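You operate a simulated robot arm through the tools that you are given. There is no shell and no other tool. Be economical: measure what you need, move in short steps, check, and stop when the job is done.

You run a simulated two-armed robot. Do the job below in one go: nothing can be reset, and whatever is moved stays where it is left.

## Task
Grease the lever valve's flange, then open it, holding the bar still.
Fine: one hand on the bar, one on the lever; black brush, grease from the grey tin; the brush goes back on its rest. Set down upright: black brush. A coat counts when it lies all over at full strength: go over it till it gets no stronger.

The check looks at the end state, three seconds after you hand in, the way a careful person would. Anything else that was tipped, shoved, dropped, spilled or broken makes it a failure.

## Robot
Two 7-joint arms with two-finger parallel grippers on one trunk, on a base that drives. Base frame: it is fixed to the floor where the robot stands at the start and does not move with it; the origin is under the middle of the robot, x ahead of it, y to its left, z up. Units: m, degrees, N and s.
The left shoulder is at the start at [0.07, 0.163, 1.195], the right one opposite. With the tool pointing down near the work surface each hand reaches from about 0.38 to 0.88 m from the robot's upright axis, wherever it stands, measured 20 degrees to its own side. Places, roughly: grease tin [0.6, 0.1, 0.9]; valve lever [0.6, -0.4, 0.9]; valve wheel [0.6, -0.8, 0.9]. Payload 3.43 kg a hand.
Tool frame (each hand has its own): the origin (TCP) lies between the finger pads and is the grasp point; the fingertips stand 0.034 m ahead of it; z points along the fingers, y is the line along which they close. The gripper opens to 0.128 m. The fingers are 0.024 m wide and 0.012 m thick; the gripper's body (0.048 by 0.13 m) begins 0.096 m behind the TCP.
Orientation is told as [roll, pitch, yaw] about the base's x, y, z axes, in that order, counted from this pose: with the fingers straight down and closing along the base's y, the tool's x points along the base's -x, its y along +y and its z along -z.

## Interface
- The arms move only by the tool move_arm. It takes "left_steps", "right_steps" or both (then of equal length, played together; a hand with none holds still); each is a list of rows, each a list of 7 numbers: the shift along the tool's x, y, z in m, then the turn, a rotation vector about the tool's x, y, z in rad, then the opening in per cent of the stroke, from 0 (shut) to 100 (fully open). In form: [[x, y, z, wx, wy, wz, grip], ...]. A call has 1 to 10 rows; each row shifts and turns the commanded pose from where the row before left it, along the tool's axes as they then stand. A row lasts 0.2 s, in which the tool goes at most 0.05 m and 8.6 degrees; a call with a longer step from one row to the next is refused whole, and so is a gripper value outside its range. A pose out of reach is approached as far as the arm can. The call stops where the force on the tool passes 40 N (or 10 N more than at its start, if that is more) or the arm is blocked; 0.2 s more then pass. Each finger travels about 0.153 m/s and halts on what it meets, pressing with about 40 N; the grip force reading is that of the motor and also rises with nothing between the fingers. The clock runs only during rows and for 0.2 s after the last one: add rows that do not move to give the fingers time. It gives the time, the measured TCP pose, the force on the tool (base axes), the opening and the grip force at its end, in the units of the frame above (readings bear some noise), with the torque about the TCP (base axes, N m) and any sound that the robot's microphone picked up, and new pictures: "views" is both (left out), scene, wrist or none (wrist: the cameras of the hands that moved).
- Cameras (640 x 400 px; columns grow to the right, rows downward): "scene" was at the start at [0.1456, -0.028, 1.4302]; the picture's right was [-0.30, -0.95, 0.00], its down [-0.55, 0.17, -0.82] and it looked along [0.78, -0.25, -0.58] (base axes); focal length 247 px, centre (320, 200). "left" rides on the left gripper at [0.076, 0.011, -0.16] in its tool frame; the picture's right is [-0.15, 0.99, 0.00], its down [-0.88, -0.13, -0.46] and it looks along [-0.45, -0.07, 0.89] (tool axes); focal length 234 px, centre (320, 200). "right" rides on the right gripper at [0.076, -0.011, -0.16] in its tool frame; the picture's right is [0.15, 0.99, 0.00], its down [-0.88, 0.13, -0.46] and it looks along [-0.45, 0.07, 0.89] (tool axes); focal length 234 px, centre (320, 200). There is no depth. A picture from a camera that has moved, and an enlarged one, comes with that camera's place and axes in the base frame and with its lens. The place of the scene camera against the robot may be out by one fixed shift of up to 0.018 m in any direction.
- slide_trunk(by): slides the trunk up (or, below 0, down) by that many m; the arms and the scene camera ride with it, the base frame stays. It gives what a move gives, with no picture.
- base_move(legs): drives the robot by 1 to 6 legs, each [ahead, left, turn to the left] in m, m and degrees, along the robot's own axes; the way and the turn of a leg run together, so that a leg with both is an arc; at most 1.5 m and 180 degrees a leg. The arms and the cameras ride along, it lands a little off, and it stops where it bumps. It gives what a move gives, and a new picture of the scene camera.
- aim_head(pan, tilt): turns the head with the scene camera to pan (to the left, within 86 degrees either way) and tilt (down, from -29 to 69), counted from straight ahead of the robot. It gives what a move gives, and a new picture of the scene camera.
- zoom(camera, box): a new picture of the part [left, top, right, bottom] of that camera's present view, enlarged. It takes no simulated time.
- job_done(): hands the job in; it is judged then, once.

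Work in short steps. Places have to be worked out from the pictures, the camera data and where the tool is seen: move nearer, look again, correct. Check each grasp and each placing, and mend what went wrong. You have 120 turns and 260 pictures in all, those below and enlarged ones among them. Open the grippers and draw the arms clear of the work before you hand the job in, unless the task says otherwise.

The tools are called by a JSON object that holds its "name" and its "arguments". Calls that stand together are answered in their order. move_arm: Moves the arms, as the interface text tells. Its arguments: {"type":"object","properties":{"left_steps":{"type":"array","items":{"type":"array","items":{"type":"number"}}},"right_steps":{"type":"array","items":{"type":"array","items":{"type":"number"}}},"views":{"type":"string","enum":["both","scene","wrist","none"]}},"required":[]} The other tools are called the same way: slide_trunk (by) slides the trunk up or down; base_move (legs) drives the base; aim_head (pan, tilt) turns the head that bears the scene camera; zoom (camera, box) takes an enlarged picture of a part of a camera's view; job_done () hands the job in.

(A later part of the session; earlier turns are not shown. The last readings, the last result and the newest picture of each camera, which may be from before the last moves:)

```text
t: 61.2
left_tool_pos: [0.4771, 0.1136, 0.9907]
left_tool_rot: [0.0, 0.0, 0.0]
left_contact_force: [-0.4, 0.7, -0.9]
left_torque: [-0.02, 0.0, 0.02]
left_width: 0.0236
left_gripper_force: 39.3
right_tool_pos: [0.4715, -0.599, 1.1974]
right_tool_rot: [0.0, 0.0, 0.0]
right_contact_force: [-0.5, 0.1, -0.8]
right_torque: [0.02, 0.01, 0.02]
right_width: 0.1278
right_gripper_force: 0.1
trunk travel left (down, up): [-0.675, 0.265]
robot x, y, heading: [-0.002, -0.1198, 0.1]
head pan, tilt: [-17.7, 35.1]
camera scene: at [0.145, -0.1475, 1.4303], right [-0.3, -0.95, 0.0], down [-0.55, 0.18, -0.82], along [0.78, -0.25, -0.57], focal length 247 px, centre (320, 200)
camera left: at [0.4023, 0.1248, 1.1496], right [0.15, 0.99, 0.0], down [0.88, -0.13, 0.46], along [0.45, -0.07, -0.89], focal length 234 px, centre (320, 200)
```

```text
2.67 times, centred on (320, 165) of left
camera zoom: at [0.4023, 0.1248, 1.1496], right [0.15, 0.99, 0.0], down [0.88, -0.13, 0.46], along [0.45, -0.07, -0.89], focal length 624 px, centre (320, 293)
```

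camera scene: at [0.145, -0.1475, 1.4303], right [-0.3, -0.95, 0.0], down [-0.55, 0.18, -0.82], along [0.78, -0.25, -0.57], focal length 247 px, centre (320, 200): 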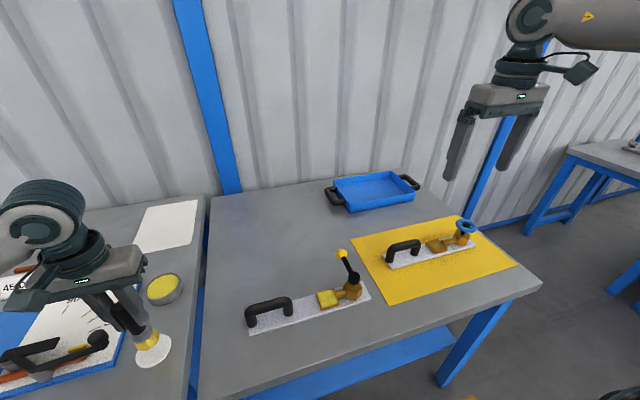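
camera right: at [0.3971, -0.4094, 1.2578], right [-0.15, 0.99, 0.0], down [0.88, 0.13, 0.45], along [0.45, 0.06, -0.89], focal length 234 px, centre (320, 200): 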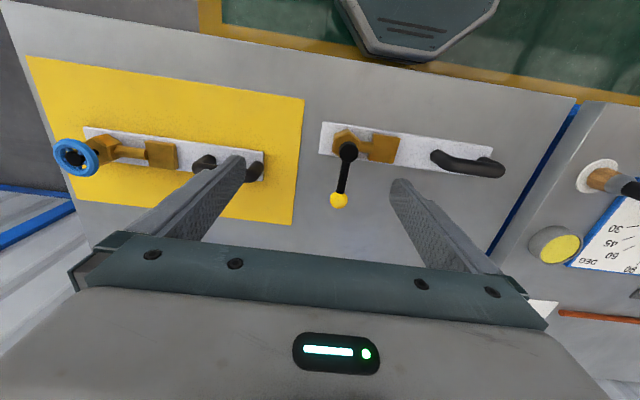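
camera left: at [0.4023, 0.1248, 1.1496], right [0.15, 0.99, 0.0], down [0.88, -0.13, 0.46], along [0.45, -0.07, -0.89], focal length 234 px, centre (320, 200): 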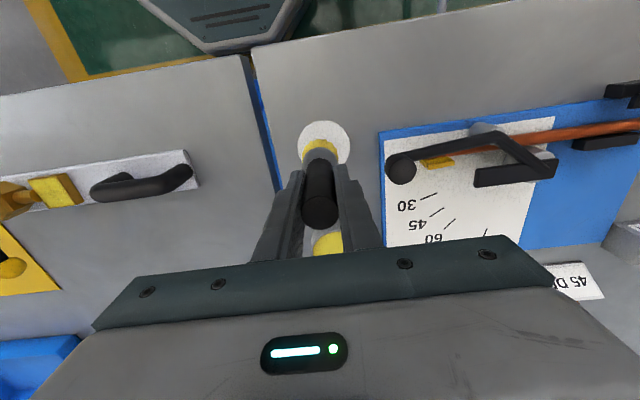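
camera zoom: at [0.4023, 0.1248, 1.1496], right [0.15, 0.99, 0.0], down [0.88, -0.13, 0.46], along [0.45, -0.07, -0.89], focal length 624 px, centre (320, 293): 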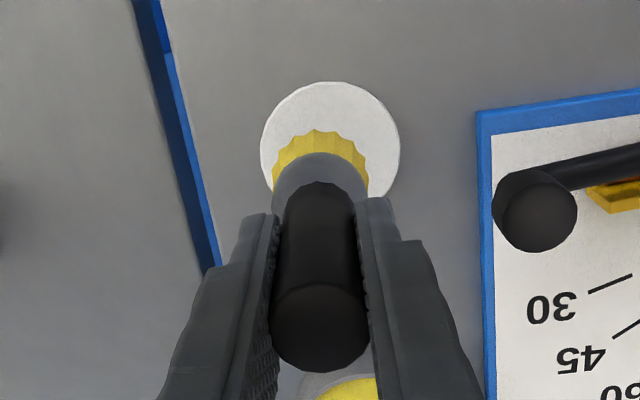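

Rest centre is about (0.483, 0.117); I correct +5 mm x, +3 mm y and lower to just above it.

{"name": "move_arm", "arguments": {"left_steps": [[-0.005, 0.003, 0, 0, 0, 0, 0], [0, 0, 0.02, 0, 0, 0, 0], [0, 0, 0.015, 0, 0, 0, 0], [0, 0, 0.006, 0, 0, 0, 0], [0, 0, 0, 0, 0, 0, 0]], "views": "wrist"}}

{"name": "zoom", "arguments": {"camera": "scene", "box": [90, 290, 210, 400]}}

```text
t: 62.4
left_tool_pos: [0.4849, 0.117, 0.9546]
left_tool_rot: [-0.1, -0.5, 0.1]
left_contact_force: [0.5, 5.3, 33.4]
left_torque: [0.49, 0.35, -0.05]
left_width: 0.0235
left_gripper_force: 40.0
right_tool_pos: [0.4695, -0.5998, 1.1991]
right_tool_rot: [-0.1, 0.0, 0.0]
right_contact_force: [-0.2, 0.3, 0.1]
right_torque: [0.03, 0.02, 0.01]
right_width: 0.1281
right_gripper_force: 0.0
trunk travel left (down, up): [-0.675, 0.265]
robot x, y, heading: [0.0024, -0.1186, -0.2]
head pan, tilt: [-17.7, 35.1]
camera left: at [0.4084, 0.1276, 1.1119], right [0.14, 0.99, 0.0], down [0.88, -0.13, 0.46], along [0.46, -0.07, -0.89], focal length 234 px, centre (320, 200)
```

left: 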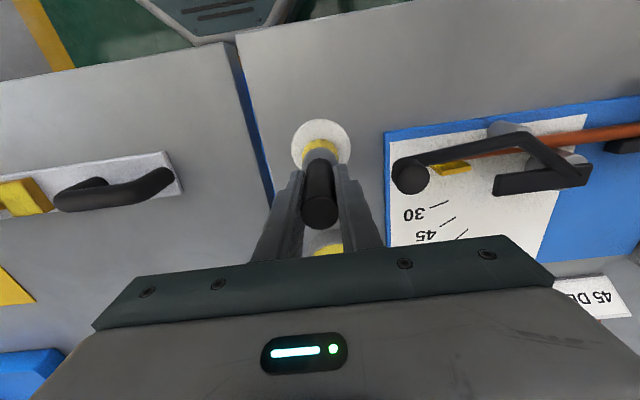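

```text
3.64 times, centred on (150, 345) of scene
camera zoom: at [0.1427, -0.1481, 1.4311], right [-0.3, -0.95, 0.0], down [-0.55, 0.18, -0.82], along [0.78, -0.25, -0.57], focal length 898 px, centre (938, -327)
```

zoom: 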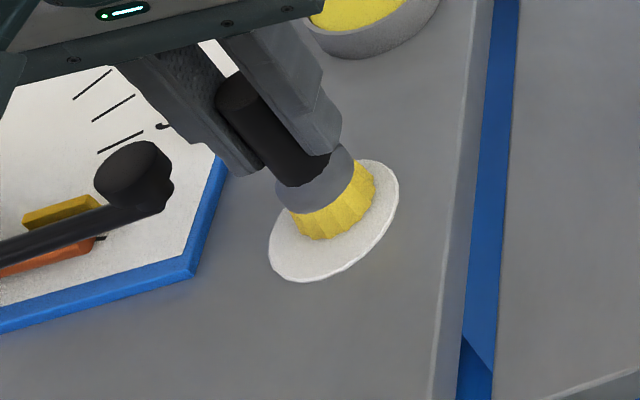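

The brush is resting on its rest already (33 N; it slid a bit lower in the grip). I ease up 1.5 mm and check its centring.

{"name": "move_arm", "arguments": {"left_steps": [[0, 0, -0.0015, 0, 0, 0, 0], [0, 0, 0, 0, 0, 0, 0]], "views": "none"}}

{"name": "zoom", "arguments": {"camera": "left", "box": [270, 100, 370, 240]}}

{"name": "zoom", "arguments": {"camera": "scene", "box": [110, 320, 190, 380]}}

```text
t: 63.0
left_tool_pos: [0.4856, 0.1158, 0.9531]
left_tool_rot: [0.0, -0.2, -0.1]
left_contact_force: [6.7, 4.4, 30.0]
left_torque: [0.41, -0.51, -0.04]
left_width: 0.0234
left_gripper_force: 39.7
right_tool_pos: [0.4697, -0.6003, 1.1981]
right_tool_rot: [-0.2, -0.1, -0.1]
right_contact_force: [0.1, -0.6, 0.4]
right_torque: [-0.01, 0.0, 0.01]
right_width: 0.128
right_gripper_force: 0.1
trunk travel left (down, up): [-0.675, 0.265]
robot x, y, heading: [0.0007, -0.1171, -0.2]
head pan, tilt: [-17.7, 35.1]
```

```text
2.86 times, centred on (320, 170) of left
camera zoom: at [0.4089, 0.1275, 1.112], right [0.15, 0.99, 0.0], down [0.88, -0.13, 0.46], along [0.45, -0.07, -0.89], focal length 669 px, centre (320, 286)
```

zoom: 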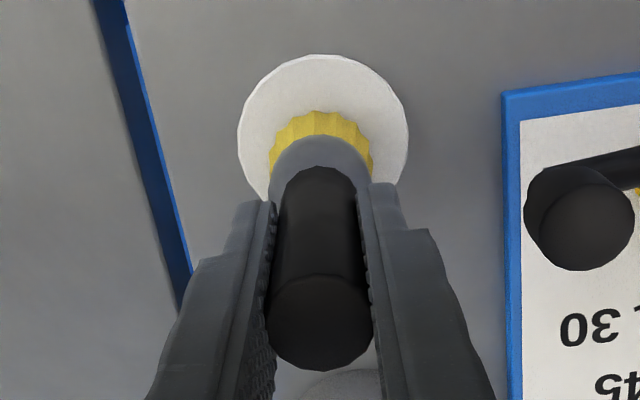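

```text
6.67 times, centred on (150, 350) of scene
camera zoom: at [0.1437, -0.1482, 1.4305], right [-0.31, -0.95, 0.0], down [-0.55, 0.18, -0.82], along [0.78, -0.25, -0.57], focal length 1647 px, centre (1453, -800)
```

zoom: 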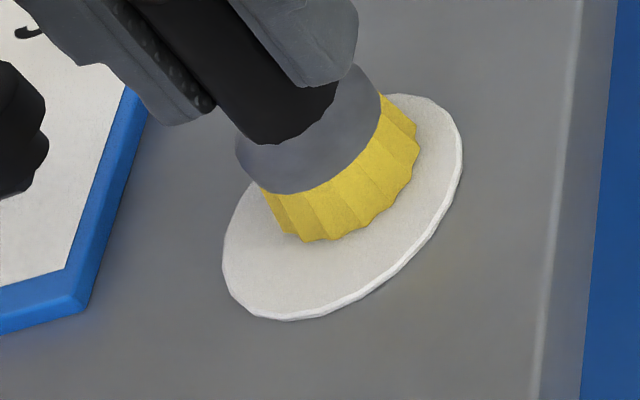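

The brush sits ~6–7 mm too far (+x) on the rest. I lift slightly, shift back 6 mm and lower again.

{"name": "move_arm", "arguments": {"left_steps": [[0, 0, -0.008, 0, 0, 0, 0], [0.006, 0, 0, 0, 0, 0, 0], [0, 0, 0.002, 0, 0, 0, 0], [0, 0, 0, 0, 0, 0, 0]], "views": "none"}}

{"name": "move_arm", "arguments": {"left_steps": [[0, 0, 0.0015, 0, 0, 0, 0], [0, 0, 0, 0, 0, 0, 0]], "views": "none"}}

{"name": "zoom", "arguments": {"camera": "left", "box": [270, 100, 370, 240]}}

{"name": "zoom", "arguments": {"camera": "scene", "box": [110, 320, 190, 380]}}

```text
t: 64.0
left_tool_pos: [0.48, 0.1164, 0.958]
left_tool_rot: [-0.1, 0.1, -0.1]
left_contact_force: [-0.1, -0.6, -0.4]
left_torque: [0.0, 0.01, 0.0]
left_width: 0.0233
left_gripper_force: 40.2
right_tool_pos: [0.4708, -0.5989, 1.1986]
right_tool_rot: [0.0, 0.1, -0.1]
right_contact_force: [0.0, -0.1, 0.5]
right_torque: [0.0, -0.02, 0.04]
right_width: 0.1281
right_gripper_force: 0.0
trunk travel left (down, up): [-0.675, 0.265]
robot x, y, heading: [-0.003, -0.1193, -0.1]
head pan, tilt: [-17.7, 35.1]
```

```text
t: 64.6
left_tool_pos: [0.4791, 0.1162, 0.9562]
left_tool_rot: [0.0, 0.0, 0.1]
left_contact_force: [-0.3, -0.1, -0.6]
left_torque: [0.0, -0.01, 0.01]
left_width: 0.0233
left_gripper_force: 39.5
right_tool_pos: [0.47, -0.5991, 1.1974]
right_tool_rot: [-0.1, 0.0, -0.1]
right_contact_force: [-0.3, -0.1, -0.1]
right_torque: [0.01, -0.02, 0.02]
right_width: 0.128
right_gripper_force: 0.0
trunk travel left (down, up): [-0.675, 0.265]
robot x, y, heading: [-0.0006, -0.12, 0.2]
head pan, tilt: [-17.7, 35.1]
```

```text
2.86 times, centred on (320, 170) of left
camera zoom: at [0.4033, 0.1274, 1.1158], right [0.15, 0.99, 0.0], down [0.88, -0.13, 0.46], along [0.45, -0.07, -0.89], focal length 669 px, centre (320, 286)
```

zoom: 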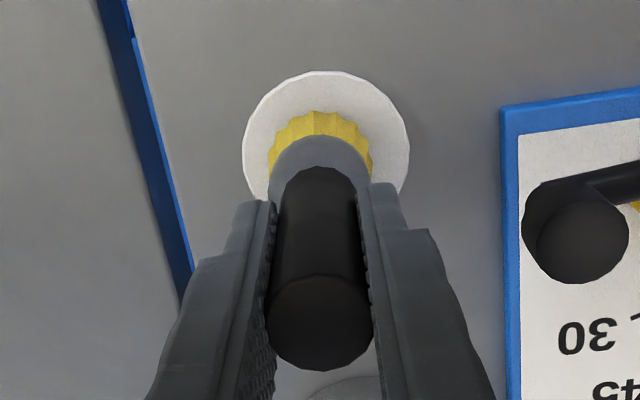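

```text
6.67 times, centred on (150, 350) of scene
camera zoom: at [0.1453, -0.1475, 1.4302], right [-0.31, -0.95, 0.0], down [-0.55, 0.18, -0.82], along [0.78, -0.25, -0.58], focal length 1647 px, centre (1453, -800)
```

zoom: 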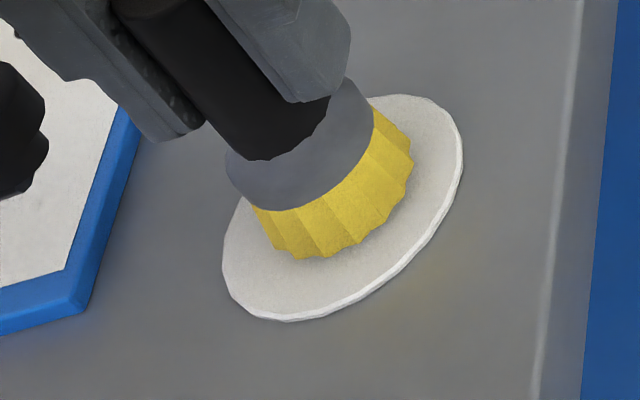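

Nearly centred. I nudge +2 mm y, −1 mm x and lower to light contact.

{"name": "move_arm", "arguments": {"left_steps": [[0.0015, 0.002, 0.001, 0, 0, 0, 0], [0, 0, 0.001, 0, 0, 0, 0], [0, 0, 0, 0, 0, 0, 0]], "views": "none"}}

```text
t: 65.4
left_tool_pos: [0.476, 0.117, 0.9547]
left_tool_rot: [0.0, 0.0, 0.0]
left_contact_force: [0.2, 0.4, -0.6]
left_torque: [-0.01, 0.0, 0.02]
left_width: 0.0235
left_gripper_force: 39.9
right_tool_pos: [0.4726, -0.5989, 1.1978]
right_tool_rot: [0.0, 0.0, 0.0]
right_contact_force: [0.5, -0.2, 0.2]
right_torque: [0.04, -0.01, 0.02]
right_width: 0.128
right_gripper_force: 0.1
trunk travel left (down, up): [-0.675, 0.265]
robot x, y, heading: [0.0008, -0.1186, -0.1]
head pan, tilt: [-17.7, 35.1]
```

{"name": "move_arm", "arguments": {"left_steps": [[0, 0, 0.0008, 0, 0, 0, 0], [0, 0, 0.0008, 0, 0, 0, 0], [0, 0, 0, 0, 0, 0, 0]], "views": "none"}}

```text
t: 66.2
left_tool_pos: [0.4763, 0.1174, 0.9524]
left_tool_rot: [0.1, 0.0, 0.0]
left_contact_force: [0.0, -0.4, 0.3]
left_torque: [0.02, 0.02, -0.02]
left_width: 0.0233
left_gripper_force: 40.1
right_tool_pos: [0.4711, -0.5986, 1.199]
right_tool_rot: [0.0, 0.0, -0.2]
right_contact_force: [0.8, -0.2, 0.2]
right_torque: [0.02, -0.02, 0.0]
right_width: 0.1281
right_gripper_force: 0.1
trunk travel left (down, up): [-0.675, 0.265]
robot x, y, heading: [0.0001, -0.1192, 0.1]
head pan, tilt: [-17.7, 35.1]
```

{"name": "move_arm", "arguments": {"left_steps": [[0, 0, 0.0008, 0, 0, 0, 0], [0, 0, 0.0006, 0, 0, 0, 0], [0, 0, 0, 0, 0, 0, 0]], "views": "none"}}

{"name": "zoom", "arguments": {"camera": "scene", "box": [110, 320, 190, 380]}}

```text
t: 67.0
left_tool_pos: [0.4765, 0.1174, 0.9538]
left_tool_rot: [0.0, -0.1, 0.0]
left_contact_force: [-1.0, -0.1, 9.7]
left_torque: [0.04, 0.23, 0.01]
left_width: 0.0233
left_gripper_force: 40.1
right_tool_pos: [0.4706, -0.6001, 1.1977]
right_tool_rot: [0.0, 0.0, -0.1]
right_contact_force: [-0.4, -0.6, 0.2]
right_torque: [0.01, -0.03, 0.02]
right_width: 0.1281
right_gripper_force: 0.0
trunk travel left (down, up): [-0.675, 0.265]
robot x, y, heading: [0.0036, -0.1218, 0.1]
head pan, tilt: [-17.7, 35.1]
```

```text
6.67 times, centred on (150, 350) of scene
camera zoom: at [0.1443, -0.148, 1.4304], right [-0.31, -0.95, 0.0], down [-0.55, 0.18, -0.82], along [0.78, -0.25, -0.57], focal length 1647 px, centre (1453, -800)
```

zoom: 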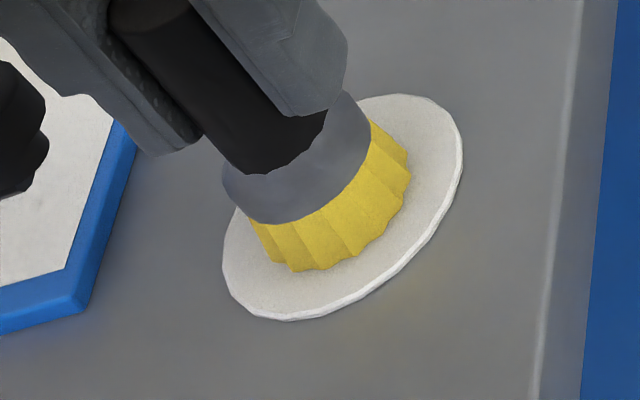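

Light contact, well centred. I ease off half a millimetre and open the gripper gradually.

{"name": "move_arm", "arguments": {"left_steps": [[0, 0, -0.0005, 0, 0, 0, 0], [0, 0, 0, 0, 0, 0, 22], [0, 0, 0, 0, 0, 0, 30], [0, 0, 0, 0, 0, 0, 45], [0, 0, 0, 0, 0, 0, 50], [0, 0, 0, 0, 0, 0, 50]], "views": "wrist"}}

{"name": "zoom", "arguments": {"camera": "scene", "box": [90, 280, 210, 380]}}

```text
t: 68.4
left_tool_pos: [0.4779, 0.1176, 0.9537]
left_tool_rot: [0.1, 0.0, 0.0]
left_contact_force: [0.1, 0.5, 0.0]
left_torque: [-0.01, -0.02, 0.01]
left_width: 0.064
left_gripper_force: 0.1
right_tool_pos: [0.4701, -0.5988, 1.1973]
right_tool_rot: [0.0, 0.0, -0.1]
right_contact_force: [-0.4, 0.5, 0.0]
right_torque: [-0.04, 0.01, -0.01]
right_width: 0.1282
right_gripper_force: 0.0
trunk travel left (down, up): [-0.675, 0.265]
robot x, y, heading: [0.0031, -0.1201, -0.1]
head pan, tilt: [-17.7, 35.1]
camera left: at [0.4014, 0.129, 1.1118], right [0.15, 0.99, 0.0], down [0.88, -0.13, 0.46], along [0.45, -0.07, -0.89], focal length 234 px, centre (320, 200)
```

left: 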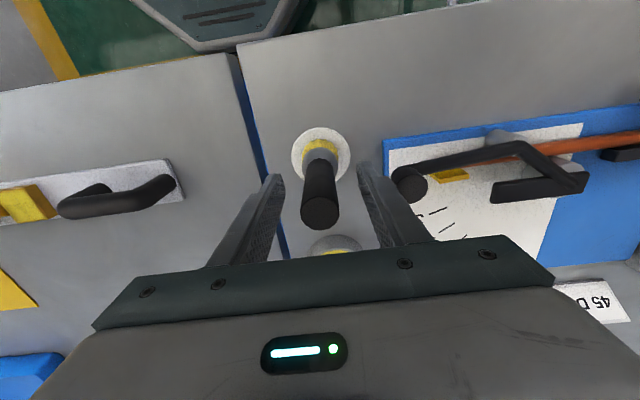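

```text
4.00 times, centred on (150, 330) of scene
camera zoom: at [0.1454, -0.1475, 1.4302], right [-0.31, -0.95, 0.0], down [-0.55, 0.18, -0.82], along [0.78, -0.25, -0.58], focal length 988 px, centre (1000, -320)
```

zoom: 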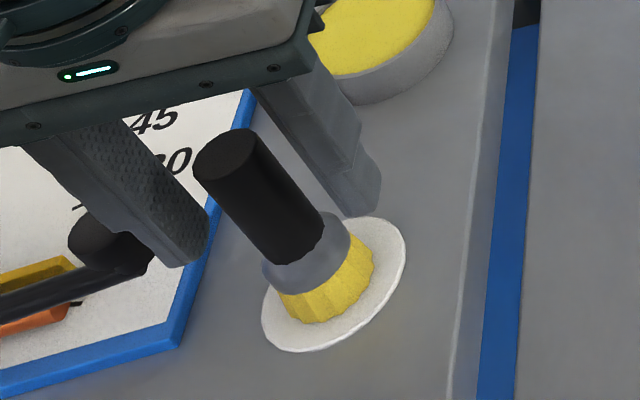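

The brush stands upright on its rest. I raise the left hand clear and move it over the bar.

{"name": "move_arm", "arguments": {"left_steps": [[0, 0, -0.03, 0, 0, 0, 50], [0, 0, -0.045, 0, 0, 0, 50], [0, 0, -0.045, 0, 0, 0, 50], [0, 0, -0.045, 0, 0, 0, 50], [-0.002, -0.042, 0, 0, 0, 0, 60], [-0.002, -0.042, 0, 0, 0, 0, 60], [-0.002, -0.042, 0, 0, 0, 0, 60], [-0.002, -0.042, 0, 0, 0, 0, 60], [0, -0.042, 0, 0, 0, 0, 60], [0, -0.038, 0, 0, 0, 0, 60]], "views": "none"}}

{"name": "move_arm", "arguments": {"left_steps": [[0, 0, 0, 0, 0, 0.145, 60], [0, 0, 0, 0, 0, 0.145, 60], [0, 0, 0, 0, 0, 0.145, 60], [0, 0, 0, 0, 0, 0.145, 60], [0, 0, 0, 0, 0, 0.145, 60], [0, 0, 0, 0, 0, 0.145, 60], [0, 0, 0, 0, 0, 0.145, 60], [0, 0, 0, 0, 0, 0.145, 60], [0, 0, 0, 0, 0, 0.145, 60], [0, 0, 0, 0, 0, 0.145, 60]], "right_steps": [[-0.01, 0.025, 0.01, 0, 0, 0, 100], [-0.01, 0.025, 0.01, 0, 0, 0, 100], [-0.01, 0.025, 0.01, 0, 0, 0, 100], [-0.01, 0.025, 0.01, 0, 0, 0, 100], [-0.01, 0.025, 0.01, 0, 0, 0, 100], [-0.01, 0.025, 0.01, 0, 0, 0, 100], [-0.01, 0.025, 0.01, 0, 0, 0, 100], [-0.01, 0.025, 0.01, 0, 0, 0, 80], [-0.01, 0.025, 0.01, 0, 0, 0, 60], [-0.01, 0.025, 0.01, 0, 0, 0, 50]]}}

{"name": "zoom", "arguments": {"camera": "scene", "box": [90, 280, 210, 380]}}

```text
t: 70.6
left_tool_pos: [0.4835, -0.1298, 1.1173]
left_tool_rot: [0.1, 0.0, 0.0]
left_contact_force: [-0.2, -0.2, -0.1]
left_torque: [0.03, -0.03, 0.0]
left_width: 0.0768
left_gripper_force: 0.1
right_tool_pos: [0.4712, -0.6011, 1.1962]
right_tool_rot: [0.1, -0.1, -0.1]
right_contact_force: [0.3, -0.6, 0.4]
right_torque: [0.03, -0.02, 0.01]
right_width: 0.1279
right_gripper_force: 0.0
trunk travel left (down, up): [-0.675, 0.265]
robot x, y, heading: [-0.0013, -0.1254, -0.0]
head pan, tilt: [-17.7, 35.1]
```

```text
t: 72.8
left_tool_pos: [0.4863, -0.1295, 1.1167]
left_tool_rot: [0.0, 0.0, -83.2]
left_contact_force: [-0.5, 0.0, 0.1]
left_torque: [0.01, 0.01, 0.01]
left_width: 0.077
left_gripper_force: 0.0
right_tool_pos: [0.5719, -0.3516, 1.0957]
right_tool_rot: [0.0, 0.1, -0.2]
right_contact_force: [0.6, -0.4, -0.8]
right_torque: [0.0, 0.05, -0.03]
right_width: 0.0639
right_gripper_force: 0.0
trunk travel left (down, up): [-0.675, 0.265]
robot x, y, heading: [0.0001, -0.1195, -0.0]
head pan, tilt: [-17.7, 35.1]
camera scene: at [0.1469, -0.1474, 1.4301], right [-0.31, -0.95, 0.0], down [-0.55, 0.18, -0.82], along [0.78, -0.25, -0.58], focal length 247 px, centre (320, 200)
camera right: at [0.4959, -0.3618, 1.2558], right [-0.15, 0.99, 0.0], down [0.88, 0.13, 0.45], along [0.45, 0.07, -0.89], focal length 234 px, centre (320, 200)
camera left: at [0.4884, -0.0529, 1.2769], right [1.0, -0.03, 0.0], down [-0.03, -0.89, 0.46], along [-0.01, -0.46, -0.89], focal length 234 px, centre (320, 200)
```

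scene: 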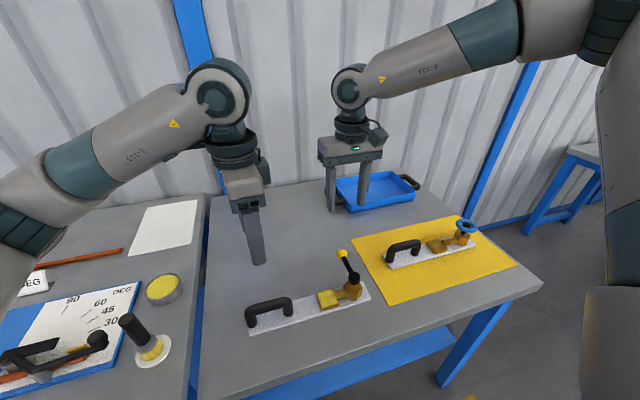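
right: 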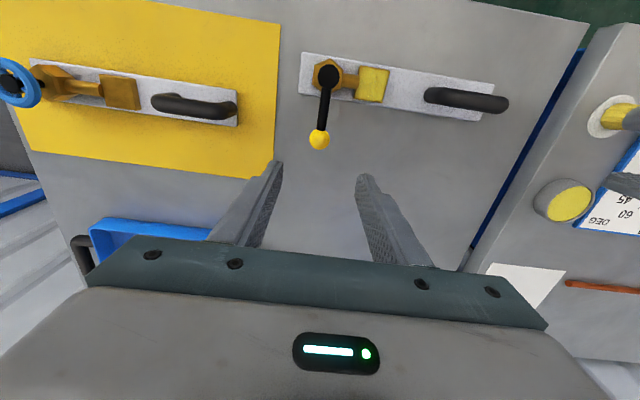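
left: 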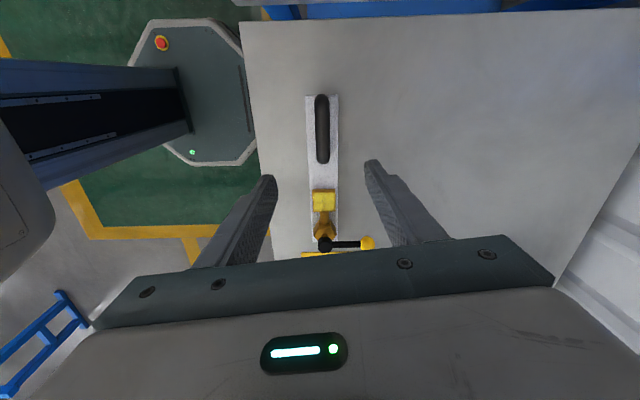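

```text
4.00 times, centred on (150, 330) of scene
camera zoom: at [0.1469, -0.1474, 1.4301], right [-0.31, -0.95, 0.0], down [-0.55, 0.18, -0.82], along [0.78, -0.25, -0.58], focal length 988 px, centre (1000, -320)
```

zoom: 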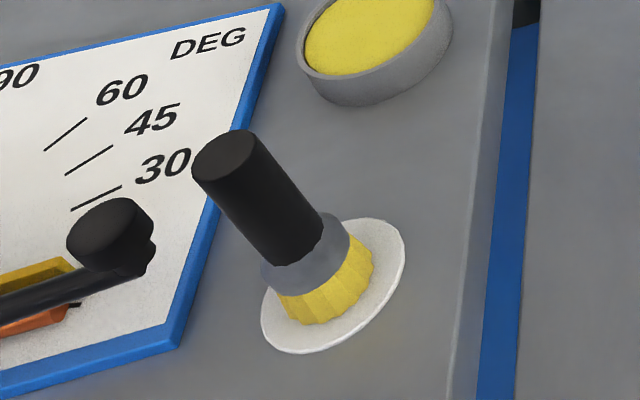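

Brush stands fine. I finish the left turn and lower it toward the bar (shifting 12 mm to +y), and lower the right hand toward the lever ball with a moderate opening.

{"name": "move_arm", "arguments": {"left_steps": [[0, 0, 0, 0, 0, 0.118, 60], [0.012, 0.003, 0.03, 0, 0, 0, 60], [0, 0, 0.04, 0, 0, 0, 60], [0, 0, 0.04, 0, 0, 0, 60], [0, 0, 0.03, 0, 0, 0, 60], [0, 0, 0, 0, 0, 0, 60]], "right_steps": [[0, 0, 0.03, 0, 0, 0, 50], [0, 0, 0.03, 0, 0, 0, 50], [0, 0, 0.03, 0, 0, 0, 50], [0, 0, 0.02, 0, 0, 0, 50], [0, 0, 0, 0, 0, 0, 50], [0, 0, 0, 0, 0, 0, 50]]}}

{"name": "zoom", "arguments": {"camera": "scene", "box": [220, 200, 400, 350]}}

```text
t: 74.2
left_tool_pos: [0.4836, -0.1122, 1.0384]
left_tool_rot: [0.0, 0.0, -89.3]
left_contact_force: [0.0, 0.7, 0.5]
left_torque: [0.01, 0.0, -0.03]
left_width: 0.0766
left_gripper_force: 0.0
left hand out of reach, approached as far as the arm can: row 3, 4, 5
right_tool_pos: [0.5708, -0.3508, 0.9875]
right_tool_rot: [-0.1, 0.0, -0.1]
right_contact_force: [-1.1, -0.2, 0.1]
right_torque: [0.01, 0.04, 0.0]
right_width: 0.064
right_gripper_force: 0.1
trunk travel left (down, up): [-0.675, 0.265]
robot x, y, heading: [0.0007, -0.1183, -0.2]
head pan, tilt: [-17.7, 35.1]
camera scene: at [0.1453, -0.1483, 1.4302], right [-0.31, -0.95, 0.0], down [-0.55, 0.18, -0.82], along [0.78, -0.25, -0.58], focal length 247 px, centre (320, 200)
camera right: at [0.4954, -0.3618, 1.1466], right [-0.15, 0.99, 0.0], down [0.88, 0.13, 0.46], along [0.45, 0.07, -0.89], focal length 234 px, centre (320, 200)
camera left: at [0.4943, -0.0351, 1.1967], right [0.99, -0.13, 0.0], down [-0.12, -0.88, 0.46], along [-0.06, -0.45, -0.89], focal length 234 px, centre (320, 200)
```

scene: 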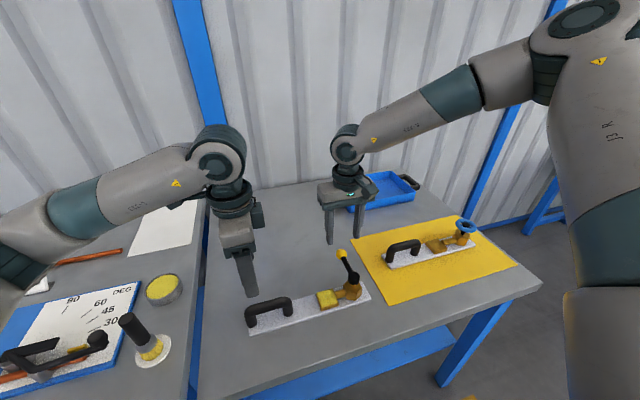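
right: 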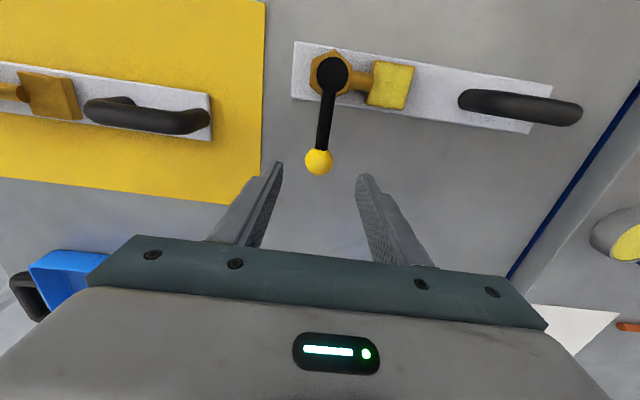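
left: 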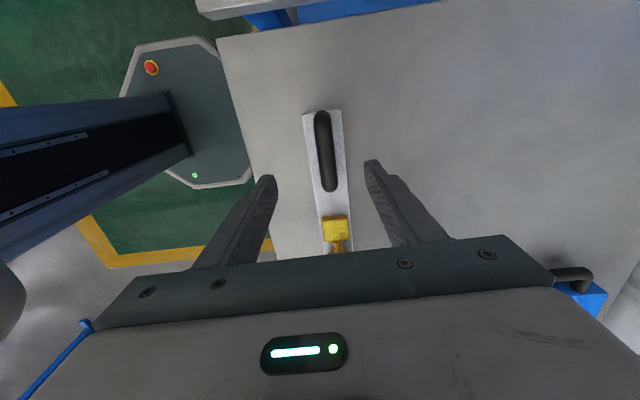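

```text
2.67 times, centred on (310, 275) of scene
camera zoom: at [0.1453, -0.1483, 1.4302], right [-0.31, -0.95, 0.0], down [-0.55, 0.18, -0.82], along [0.78, -0.25, -0.58], focal length 659 px, centre (347, 0)
```

zoom: 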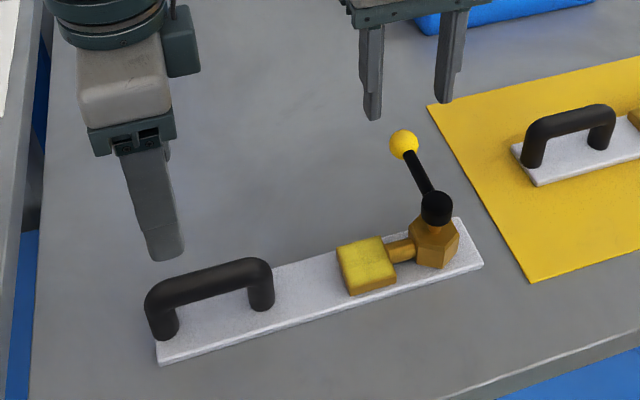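

The left arm can't get lower at yaw −90 in this configuration. I turn the wrist back partly to see where it gets free.

{"name": "move_arm", "arguments": {"left_steps": [[0, 0, 0, 0, 0, -0.145, 60], [0, 0, 0, 0, 0, -0.145, 60], [0, 0, 0, 0, 0, 0, 60]], "views": "none"}}

```text
t: 75.0
left_tool_pos: [0.4846, -0.1099, 1.039]
left_tool_rot: [0.0, 0.0, -73.1]
left_contact_force: [-0.7, 1.6, 0.2]
left_torque: [0.02, 0.03, -0.01]
left_width: 0.0766
left_gripper_force: 0.1
right_tool_pos: [0.5724, -0.3511, 0.9878]
right_tool_rot: [0.1, -0.1, -0.1]
right_contact_force: [-0.1, 1.0, -0.2]
right_torque: [0.04, -0.02, -0.01]
right_width: 0.0642
right_gripper_force: 0.0
trunk travel left (down, up): [-0.675, 0.265]
robot x, y, heading: [0.0, -0.12, -0.2]
head pan, tilt: [-17.7, 35.1]
```

{"name": "move_arm", "arguments": {"left_steps": [[0, 0, 0.03, 0, 0, 0, 60], [0, 0, 0.03, 0, 0, 0, 60], [0, 0, 0, 0, 0, 0, 60]], "views": "none"}}

```text
t: 75.8
left_tool_pos: [0.4874, -0.1101, 0.9794]
left_tool_rot: [0.0, 0.0, -73.2]
left_contact_force: [-0.6, -0.4, -0.2]
left_torque: [0.01, 0.0, -0.05]
left_width: 0.0767
left_gripper_force: 0.0
right_tool_pos: [0.5704, -0.35, 0.9874]
right_tool_rot: [0.2, 0.1, -0.2]
right_contact_force: [-0.3, 0.5, 0.1]
right_torque: [0.02, 0.0, -0.02]
right_width: 0.0641
right_gripper_force: 0.0
trunk travel left (down, up): [-0.675, 0.265]
robot x, y, heading: [0.0006, -0.1193, -0.1]
head pan, tilt: [-17.7, 35.1]
```

At −73° it descends, so it is a wrist limit. Driving the robot ~0.17 m to the left should relax it; I raise both hands first and drive.

{"name": "move_arm", "arguments": {"left_steps": [[0, 0, -0.045, 0, 0, 0, 60], [0, 0, -0.045, 0, 0, 0, 60], [0, 0, -0.03, 0, 0, 0, 60]], "right_steps": [[0, 0, -0.04, 0, 0, 0, 50], [0, 0, -0.04, 0, 0, 0, 50], [0, 0, -0.03, 0, 0, 0, 50]], "views": "none"}}

{"name": "base_move", "arguments": {"legs": [[0, 0.17, 0]]}}

```text
t: 76.6
left_tool_pos: [0.4861, -0.1097, 1.0994]
left_tool_rot: [0.0, -0.2, -73.2]
left_contact_force: [-1.0, 0.3, 0.3]
left_torque: [0.0, 0.0, 0.04]
left_width: 0.0769
left_gripper_force: 0.0
right_tool_pos: [0.5704, -0.3516, 1.0964]
right_tool_rot: [-0.1, 0.0, 0.0]
right_contact_force: [-0.3, -0.1, -0.1]
right_torque: [0.0, 0.0, -0.01]
right_width: 0.0641
right_gripper_force: 0.1
trunk travel left (down, up): [-0.675, 0.265]
robot x, y, heading: [0.0009, -0.1202, 0.0]
head pan, tilt: [-17.7, 35.1]
```

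```text
t: 78.1
left_tool_pos: [0.4874, 0.0569, 1.0986]
left_tool_rot: [0.1, 0.1, -73.5]
left_contact_force: [-0.3, -0.1, -0.1]
left_torque: [0.06, 0.02, -0.02]
left_width: 0.0768
left_gripper_force: 0.1
right_tool_pos: [0.5708, -0.1844, 1.0953]
right_tool_rot: [0.1, 0.1, -0.3]
right_contact_force: [-0.6, -0.2, 0.4]
right_torque: [0.03, 0.0, -0.04]
right_width: 0.064
right_gripper_force: 0.0
trunk travel left (down, up): [-0.675, 0.265]
robot x, y, heading: [0.0034, 0.052, -0.7]
head pan, tilt: [-17.7, 35.1]
camera scene: at [0.146, 0.0215, 1.4302], right [-0.31, -0.95, 0.0], down [-0.55, 0.18, -0.82], along [0.78, -0.25, -0.58], focal length 247 px, centre (320, 200)
```

scene: 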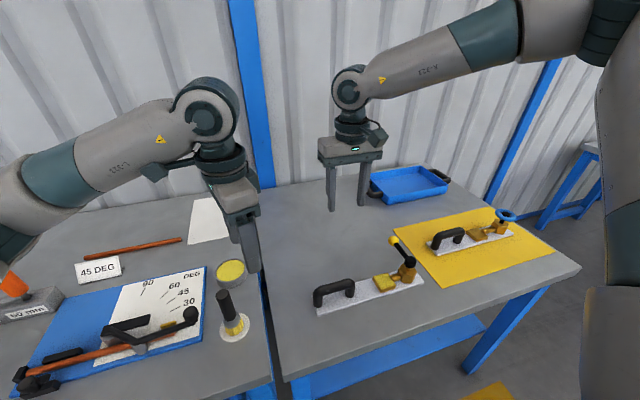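

I bring both hands back over bar and lever, turning the left to yaw −90.

{"name": "move_arm", "arguments": {"left_steps": [[0, 0, 0, 0, 0, 0.145, 60], [0, 0, 0, 0, 0, 0.142, 60], [-0.042, 0, 0, 0, 0, 0, 60], [-0.042, 0, 0, 0, 0, 0, 60], [-0.042, 0, 0, 0, 0, 0, 60], [-0.043, 0, 0, 0, 0, 0, 60], [0, 0, 0.04, 0, 0, 0, 60], [0, 0, 0.04, 0, 0, 0, 60], [0, 0, 0.04, 0, 0, 0, 60]], "right_steps": [[0, -0.042, 0, 0, 0, 0, 50], [0, -0.042, 0, 0, 0, 0, 50], [0, -0.042, 0, 0, 0, 0, 50], [0, -0.041, 0, 0, 0, 0, 50], [0, 0, 0, 0, 0, 0, 50], [0, 0, 0, 0, 0, 0, 50], [0, 0, 0.03, 0, 0, 0, 50], [0, 0, 0.03, 0, 0, 0, 50], [0, 0, 0.03, 0, 0, 0, 50]]}}

```text
t: 80.1
left_tool_pos: [0.4869, -0.0898, 0.9752]
left_tool_rot: [0.0, 0.1, -90.0]
left_contact_force: [-0.2, -0.2, -0.1]
left_torque: [0.0, 0.02, -0.01]
left_width: 0.077
left_gripper_force: 0.1
left hand out of reach, approached as far as the arm can: row 6
right_tool_pos: [0.5725, -0.3518, 1.0028]
right_tool_rot: [0.0, 0.0, -0.3]
right_contact_force: [0.6, -0.2, 0.3]
right_torque: [0.0, 0.03, 0.01]
right_width: 0.064
right_gripper_force: 0.0
trunk travel left (down, up): [-0.675, 0.265]
robot x, y, heading: [0.001, 0.0499, -0.2]
head pan, tilt: [-17.7, 35.1]
camera scene: at [0.1473, 0.0219, 1.4302], right [-0.31, -0.95, 0.0], down [-0.55, 0.18, -0.82], along [0.78, -0.25, -0.58], focal length 247 px, centre (320, 200)
camera right: at [0.4951, -0.3613, 1.1626], right [-0.14, 0.99, 0.0], down [0.88, 0.13, 0.46], along [0.45, 0.06, -0.89], focal length 234 px, centre (320, 200)
camera left: at [0.4982, -0.0138, 1.1349], right [0.99, -0.15, 0.0], down [-0.13, -0.88, 0.46], along [-0.07, -0.45, -0.89], focal length 234 px, centre (320, 200)
```

scene: 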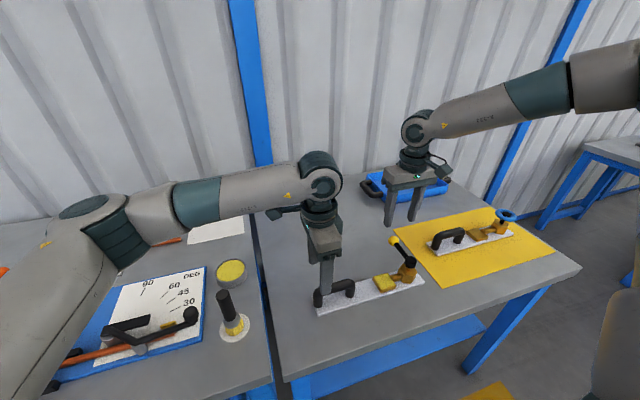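
right: 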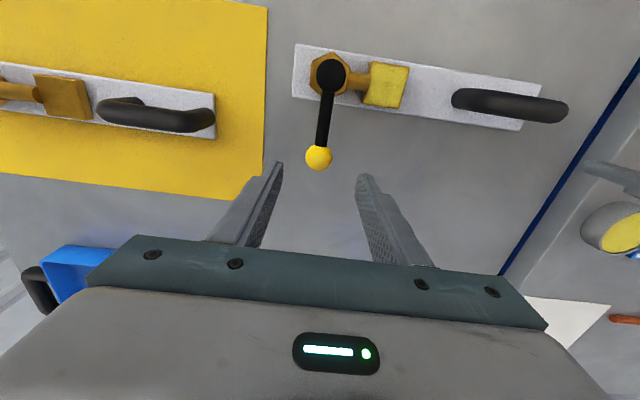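
left: 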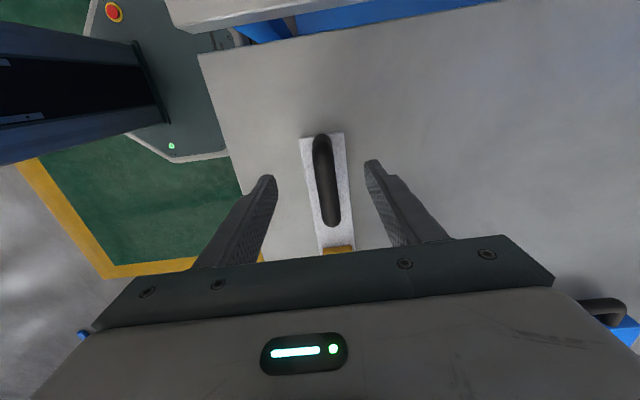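

The bar runs at x≈0.490, y −0.17…−0.07, top z≈0.89. I shift a little and lower the left hand around it.

{"name": "move_arm", "arguments": {"left_steps": [[-0.012, 0.003, 0.02, 0, 0, 0, 60], [0, 0, 0.03, 0, 0, 0, 60], [0, 0, 0.025, 0, 0, 0, 60], [0, 0, 0.015, 0, 0, 0, 60], [0, 0, 0, 0, 0, 0, 60]], "views": "both"}}

{"name": "zoom", "arguments": {"camera": "scene", "box": [290, 200, 440, 330]}}

```text
t: 81.3
left_tool_pos: [0.4891, -0.0977, 0.9211]
left_tool_rot: [0.1, 0.0, -89.7]
left_contact_force: [0.0, -0.4, -0.8]
left_torque: [0.01, -0.02, 0.02]
left_width: 0.0767
left_gripper_force: 0.0
left hand out of reach, approached as far as the arm can: row 1, 3, 4
right_tool_pos: [0.5695, -0.3511, 1.0047]
right_tool_rot: [0.0, -0.1, -0.3]
right_contact_force: [-0.3, -0.2, 0.2]
right_torque: [0.01, -0.02, -0.01]
right_width: 0.0641
right_gripper_force: 0.1
trunk travel left (down, up): [-0.675, 0.265]
robot x, y, heading: [0.001, 0.0551, -0.3]
head pan, tilt: [-17.7, 35.1]
camera scene: at [0.1459, 0.0224, 1.4302], right [-0.31, -0.95, 0.0], down [-0.55, 0.18, -0.82], along [0.78, -0.25, -0.58], focal length 247 px, centre (320, 200)
camera left: at [0.4999, -0.0213, 1.0787], right [0.99, -0.14, 0.0], down [-0.13, -0.88, 0.46], along [-0.06, -0.45, -0.89], focal length 234 px, centre (320, 200)
```

scene: 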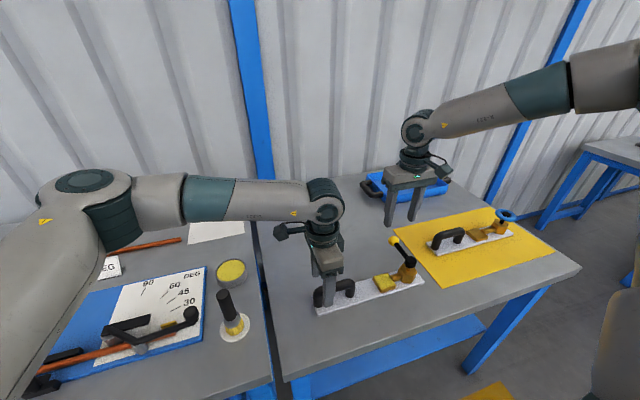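
left: 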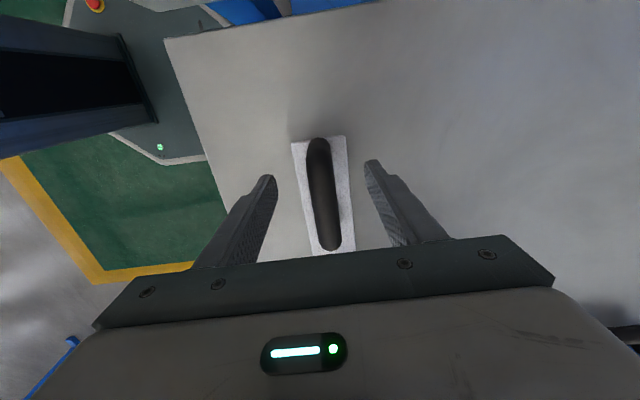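

```text
3.08 times, centred on (365, 265) of scene
camera zoom: at [0.1459, 0.0224, 1.4302], right [-0.31, -0.95, 0.0], down [-0.55, 0.18, -0.82], along [0.78, -0.25, -0.58], focal length 760 px, centre (182, 0)
```

zoom: 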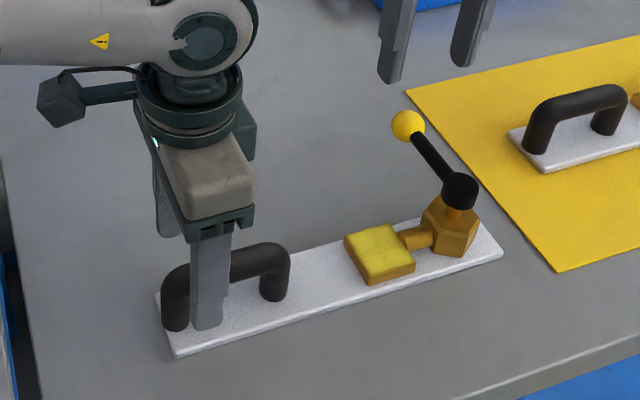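

It's limited at z≈0.92, but the trunk can carry the hand straight down. I slide the trunk down 0.036 m.

{"name": "slide_trunk", "arguments": {"by": -0.036}}

{"name": "zoom", "arguments": {"camera": "left", "box": [220, 100, 420, 280]}}

{"name": "zoom", "arguments": {"camera": "scene", "box": [290, 180, 440, 310]}}

```text
t: 82.1
left_tool_pos: [0.4884, -0.0959, 0.8844]
left_tool_rot: [0.3, 0.0, -89.8]
left_contact_force: [-0.1, -1.0, 0.5]
left_torque: [0.0, 0.01, 0.03]
left_width: 0.0769
left_gripper_force: 0.1
right_tool_pos: [0.5704, -0.3501, 0.9683]
right_tool_rot: [0.0, 0.1, -0.3]
right_contact_force: [1.2, 0.2, -0.8]
right_torque: [0.01, -0.03, -0.01]
right_width: 0.0641
right_gripper_force: 0.1
trunk travel left (down, up): [-0.639, 0.301]
robot x, y, heading: [-0.0016, 0.0521, -0.2]
head pan, tilt: [-17.7, 35.1]
```

```text
2.22 times, centred on (320, 190) of left
camera zoom: at [0.4994, -0.021, 1.0431], right [0.99, -0.14, 0.0], down [-0.13, -0.88, 0.46], along [-0.06, -0.45, -0.89], focal length 520 px, centre (320, 222)
```

zoom: 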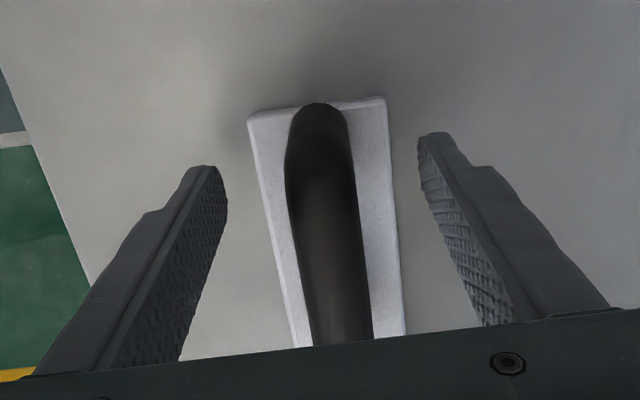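

```text
3.08 times, centred on (365, 245) of scene
camera zoom: at [0.1453, 0.0227, 1.3943], right [-0.31, -0.95, 0.0], down [-0.55, 0.18, -0.82], along [0.78, -0.25, -0.57], focal length 760 px, centre (182, 62)
```

zoom: 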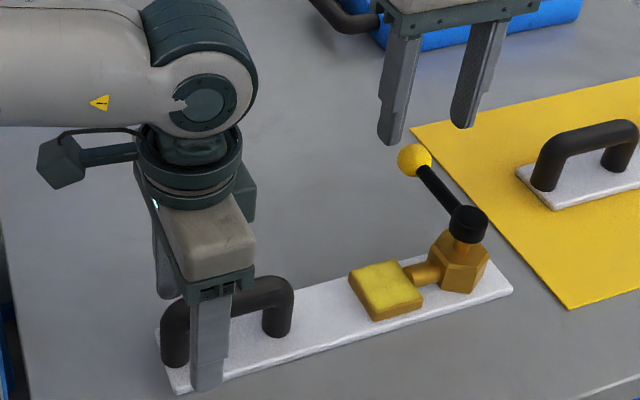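

The bar is centred between the fingers. I close the left gripper in stages.

{"name": "move_arm", "arguments": {"left_steps": [[0, 0, 0, 0, 0, 0, 40], [0, 0, 0, 0, 0, 0, 28], [0, 0, 0, 0, 0, 0, 20], [0, 0, 0, 0, 0, 0, 10], [0, 0, 0, 0, 0, 0, 0], [0, 0, 0, 0, 0, 0, 0]], "views": "none"}}

{"name": "zoom", "arguments": {"camera": "scene", "box": [290, 180, 440, 310]}}

```text
t: 83.5
left_tool_pos: [0.4896, -0.0971, 0.885]
left_tool_rot: [0.1, 0.1, -89.7]
left_contact_force: [1.0, 1.1, 1.3]
left_torque: [0.07, -0.01, -0.06]
left_width: 0.0245
left_gripper_force: 39.6
right_tool_pos: [0.5706, -0.3511, 0.9681]
right_tool_rot: [0.0, 0.0, -0.3]
right_contact_force: [0.2, 0.4, -0.1]
right_torque: [-0.03, -0.03, -0.02]
right_width: 0.0639
right_gripper_force: 0.0
trunk travel left (down, up): [-0.639, 0.301]
robot x, y, heading: [-0.0016, 0.049, -0.1]
head pan, tilt: [-17.7, 35.1]
```

```text
3.08 times, centred on (365, 245) of scene
camera zoom: at [0.1459, 0.0225, 1.3942], right [-0.31, -0.95, 0.0], down [-0.55, 0.18, -0.82], along [0.78, -0.25, -0.58], focal length 760 px, centre (182, 62)
```

zoom: 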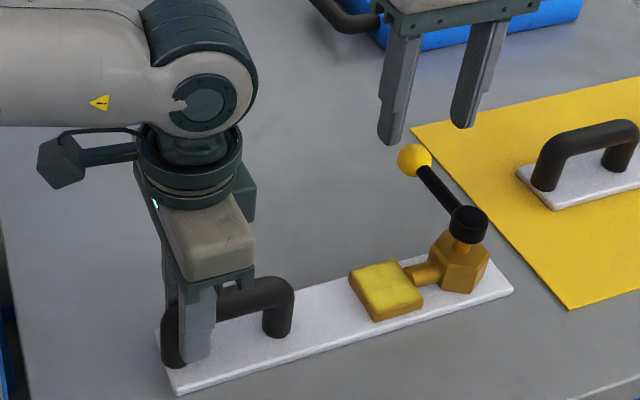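

Bar gripped (24.5 mm), plate not moved. Now a look from the right hand at the lever ball.

{"name": "zoom", "arguments": {"camera": "right", "box": [260, 30, 420, 200]}}

```text
2.35 times, centred on (340, 115) of right
camera zoom: at [0.4941, -0.3608, 1.1274], right [-0.14, 0.99, 0.0], down [0.88, 0.13, 0.46], along [0.45, 0.06, -0.89], focal length 551 px, centre (273, 400)
```

zoom: 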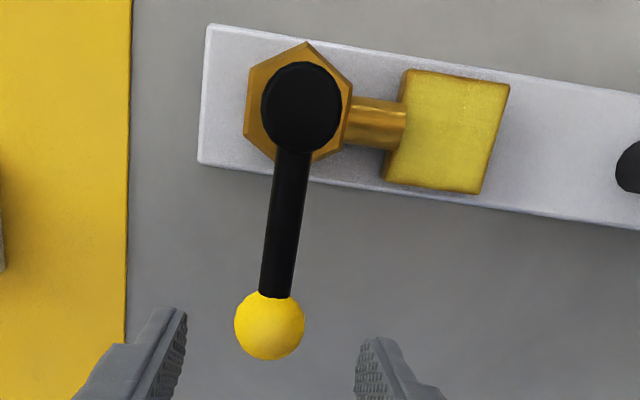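

Ball at about (0.574, −0.352, 0.90), hub at (0.489, −0.353), arm radius 0.085. I lower the right hand around the ball and close to a loose straddle.

{"name": "move_arm", "arguments": {"right_steps": [[-0.003, -0.001, 0.02, 0, 0, 0, 50], [0, 0, 0.025, 0, 0, 0, 50], [0, 0, 0.018, 0, 0, 0, 50], [0, 0, 0, 0, 0, 0, 40], [0, 0, 0, 0, 0, 0, 30], [0, 0, 0, 0, 0, 0, 30]], "views": "both"}}

{"name": "zoom", "arguments": {"camera": "scene", "box": [290, 180, 440, 310]}}

```text
t: 84.9
left_tool_pos: [0.4888, -0.0975, 0.8843]
left_tool_rot: [0.0, -0.1, -89.7]
left_contact_force: [-0.4, 0.4, 0.9]
left_torque: [0.04, -0.02, -0.07]
left_width: 0.0248
left_gripper_force: 39.9
right_tool_pos: [0.5718, -0.3508, 0.907]
right_tool_rot: [-0.1, 0.0, -0.3]
right_contact_force: [-1.3, -0.6, -0.2]
right_torque: [-0.04, -0.02, 0.03]
right_width: 0.0384
right_gripper_force: 0.0
trunk travel left (down, up): [-0.639, 0.301]
robot x, y, heading: [-0.0023, 0.0513, -0.4]
head pan, tilt: [-17.7, 35.1]
camera scene: at [0.1457, 0.0226, 1.3942], right [-0.31, -0.95, 0.0], down [-0.55, 0.18, -0.82], along [0.78, -0.25, -0.58], focal length 247 px, centre (320, 200)
camera right: at [0.4957, -0.3607, 1.0664], right [-0.14, 0.99, 0.0], down [0.88, 0.13, 0.46], along [0.45, 0.06, -0.89], focal length 234 px, centre (320, 200)
```

scene: 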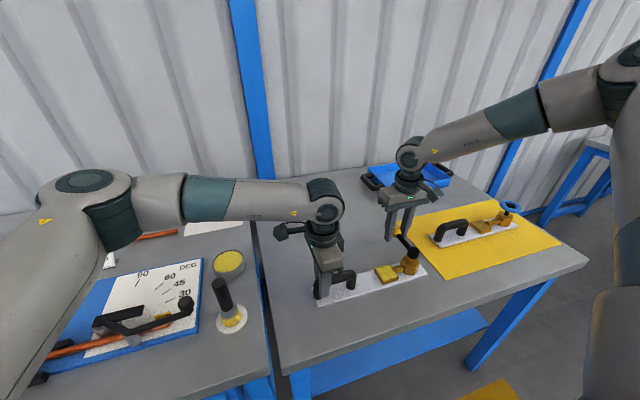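
right: 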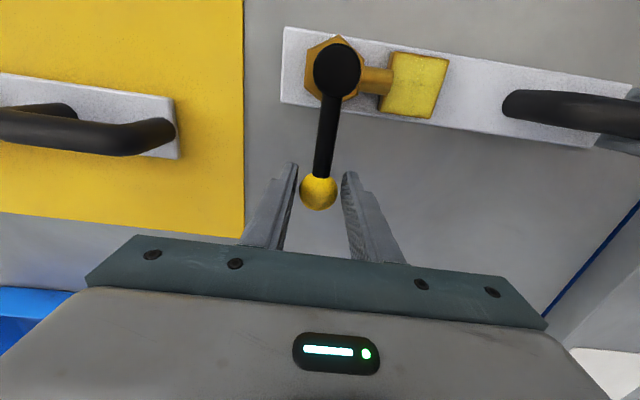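

```text
3.08 times, centred on (365, 245) of scene
camera zoom: at [0.1457, 0.0226, 1.3942], right [-0.31, -0.95, 0.0], down [-0.55, 0.18, -0.82], along [0.78, -0.25, -0.58], focal length 760 px, centre (182, 62)
```

zoom: 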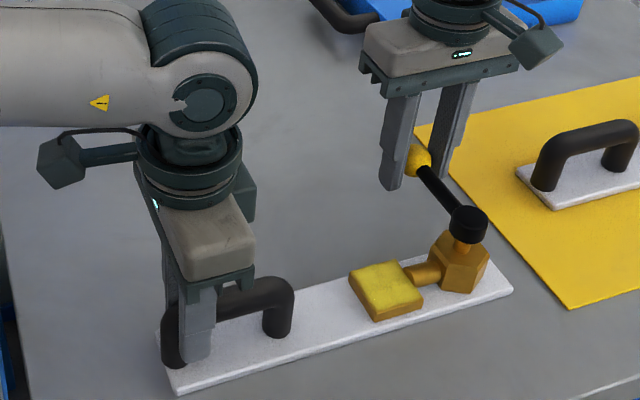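

Ball sits between the fingers. I try the first ~11° counter-clockwise (toward the flange), along the arc, and watch forces.

{"name": "move_arm", "arguments": {"right_steps": [[0.0004, 0.0085, 0, 0, 0, -0.1, 30], [0.0004, 0.0085, 0, 0, 0, -0.1, 30], [0, 0, 0, 0, 0, 0, 30]], "views": "wrist"}}

```text
t: 85.7
left_tool_pos: [0.4887, -0.0962, 0.8832]
left_tool_rot: [0.0, 0.3, -89.6]
left_contact_force: [-9.3, 28.8, 11.9]
left_torque: [0.51, 0.14, 0.04]
left_width: 0.0248
left_gripper_force: 40.1
right_tool_pos: [0.5697, -0.3366, 0.9082]
right_tool_rot: [-0.3, 0.1, 11.1]
right_contact_force: [10.5, -32.4, -2.6]
right_torque: [-0.33, -0.01, -0.04]
right_width: 0.0572
right_gripper_force: 16.0
trunk travel left (down, up): [-0.639, 0.301]
robot x, y, heading: [0.002, 0.0559, -0.2]
head pan, tilt: [-17.7, 35.1]
camera right: at [0.4972, -0.3605, 1.0666], right [-0.33, 0.94, 0.0], down [0.84, 0.3, 0.46], along [0.43, 0.15, -0.89], focal length 234 px, centre (320, 200)
```

right: 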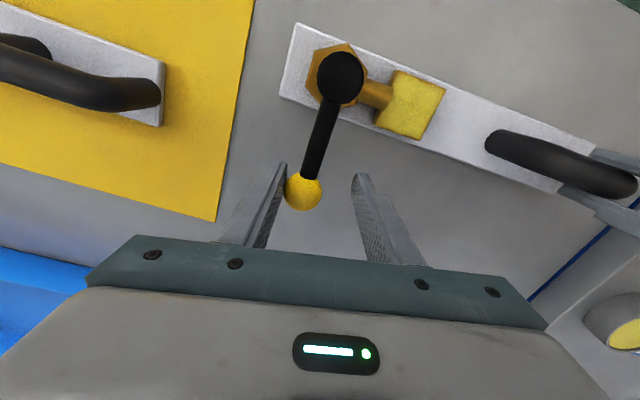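

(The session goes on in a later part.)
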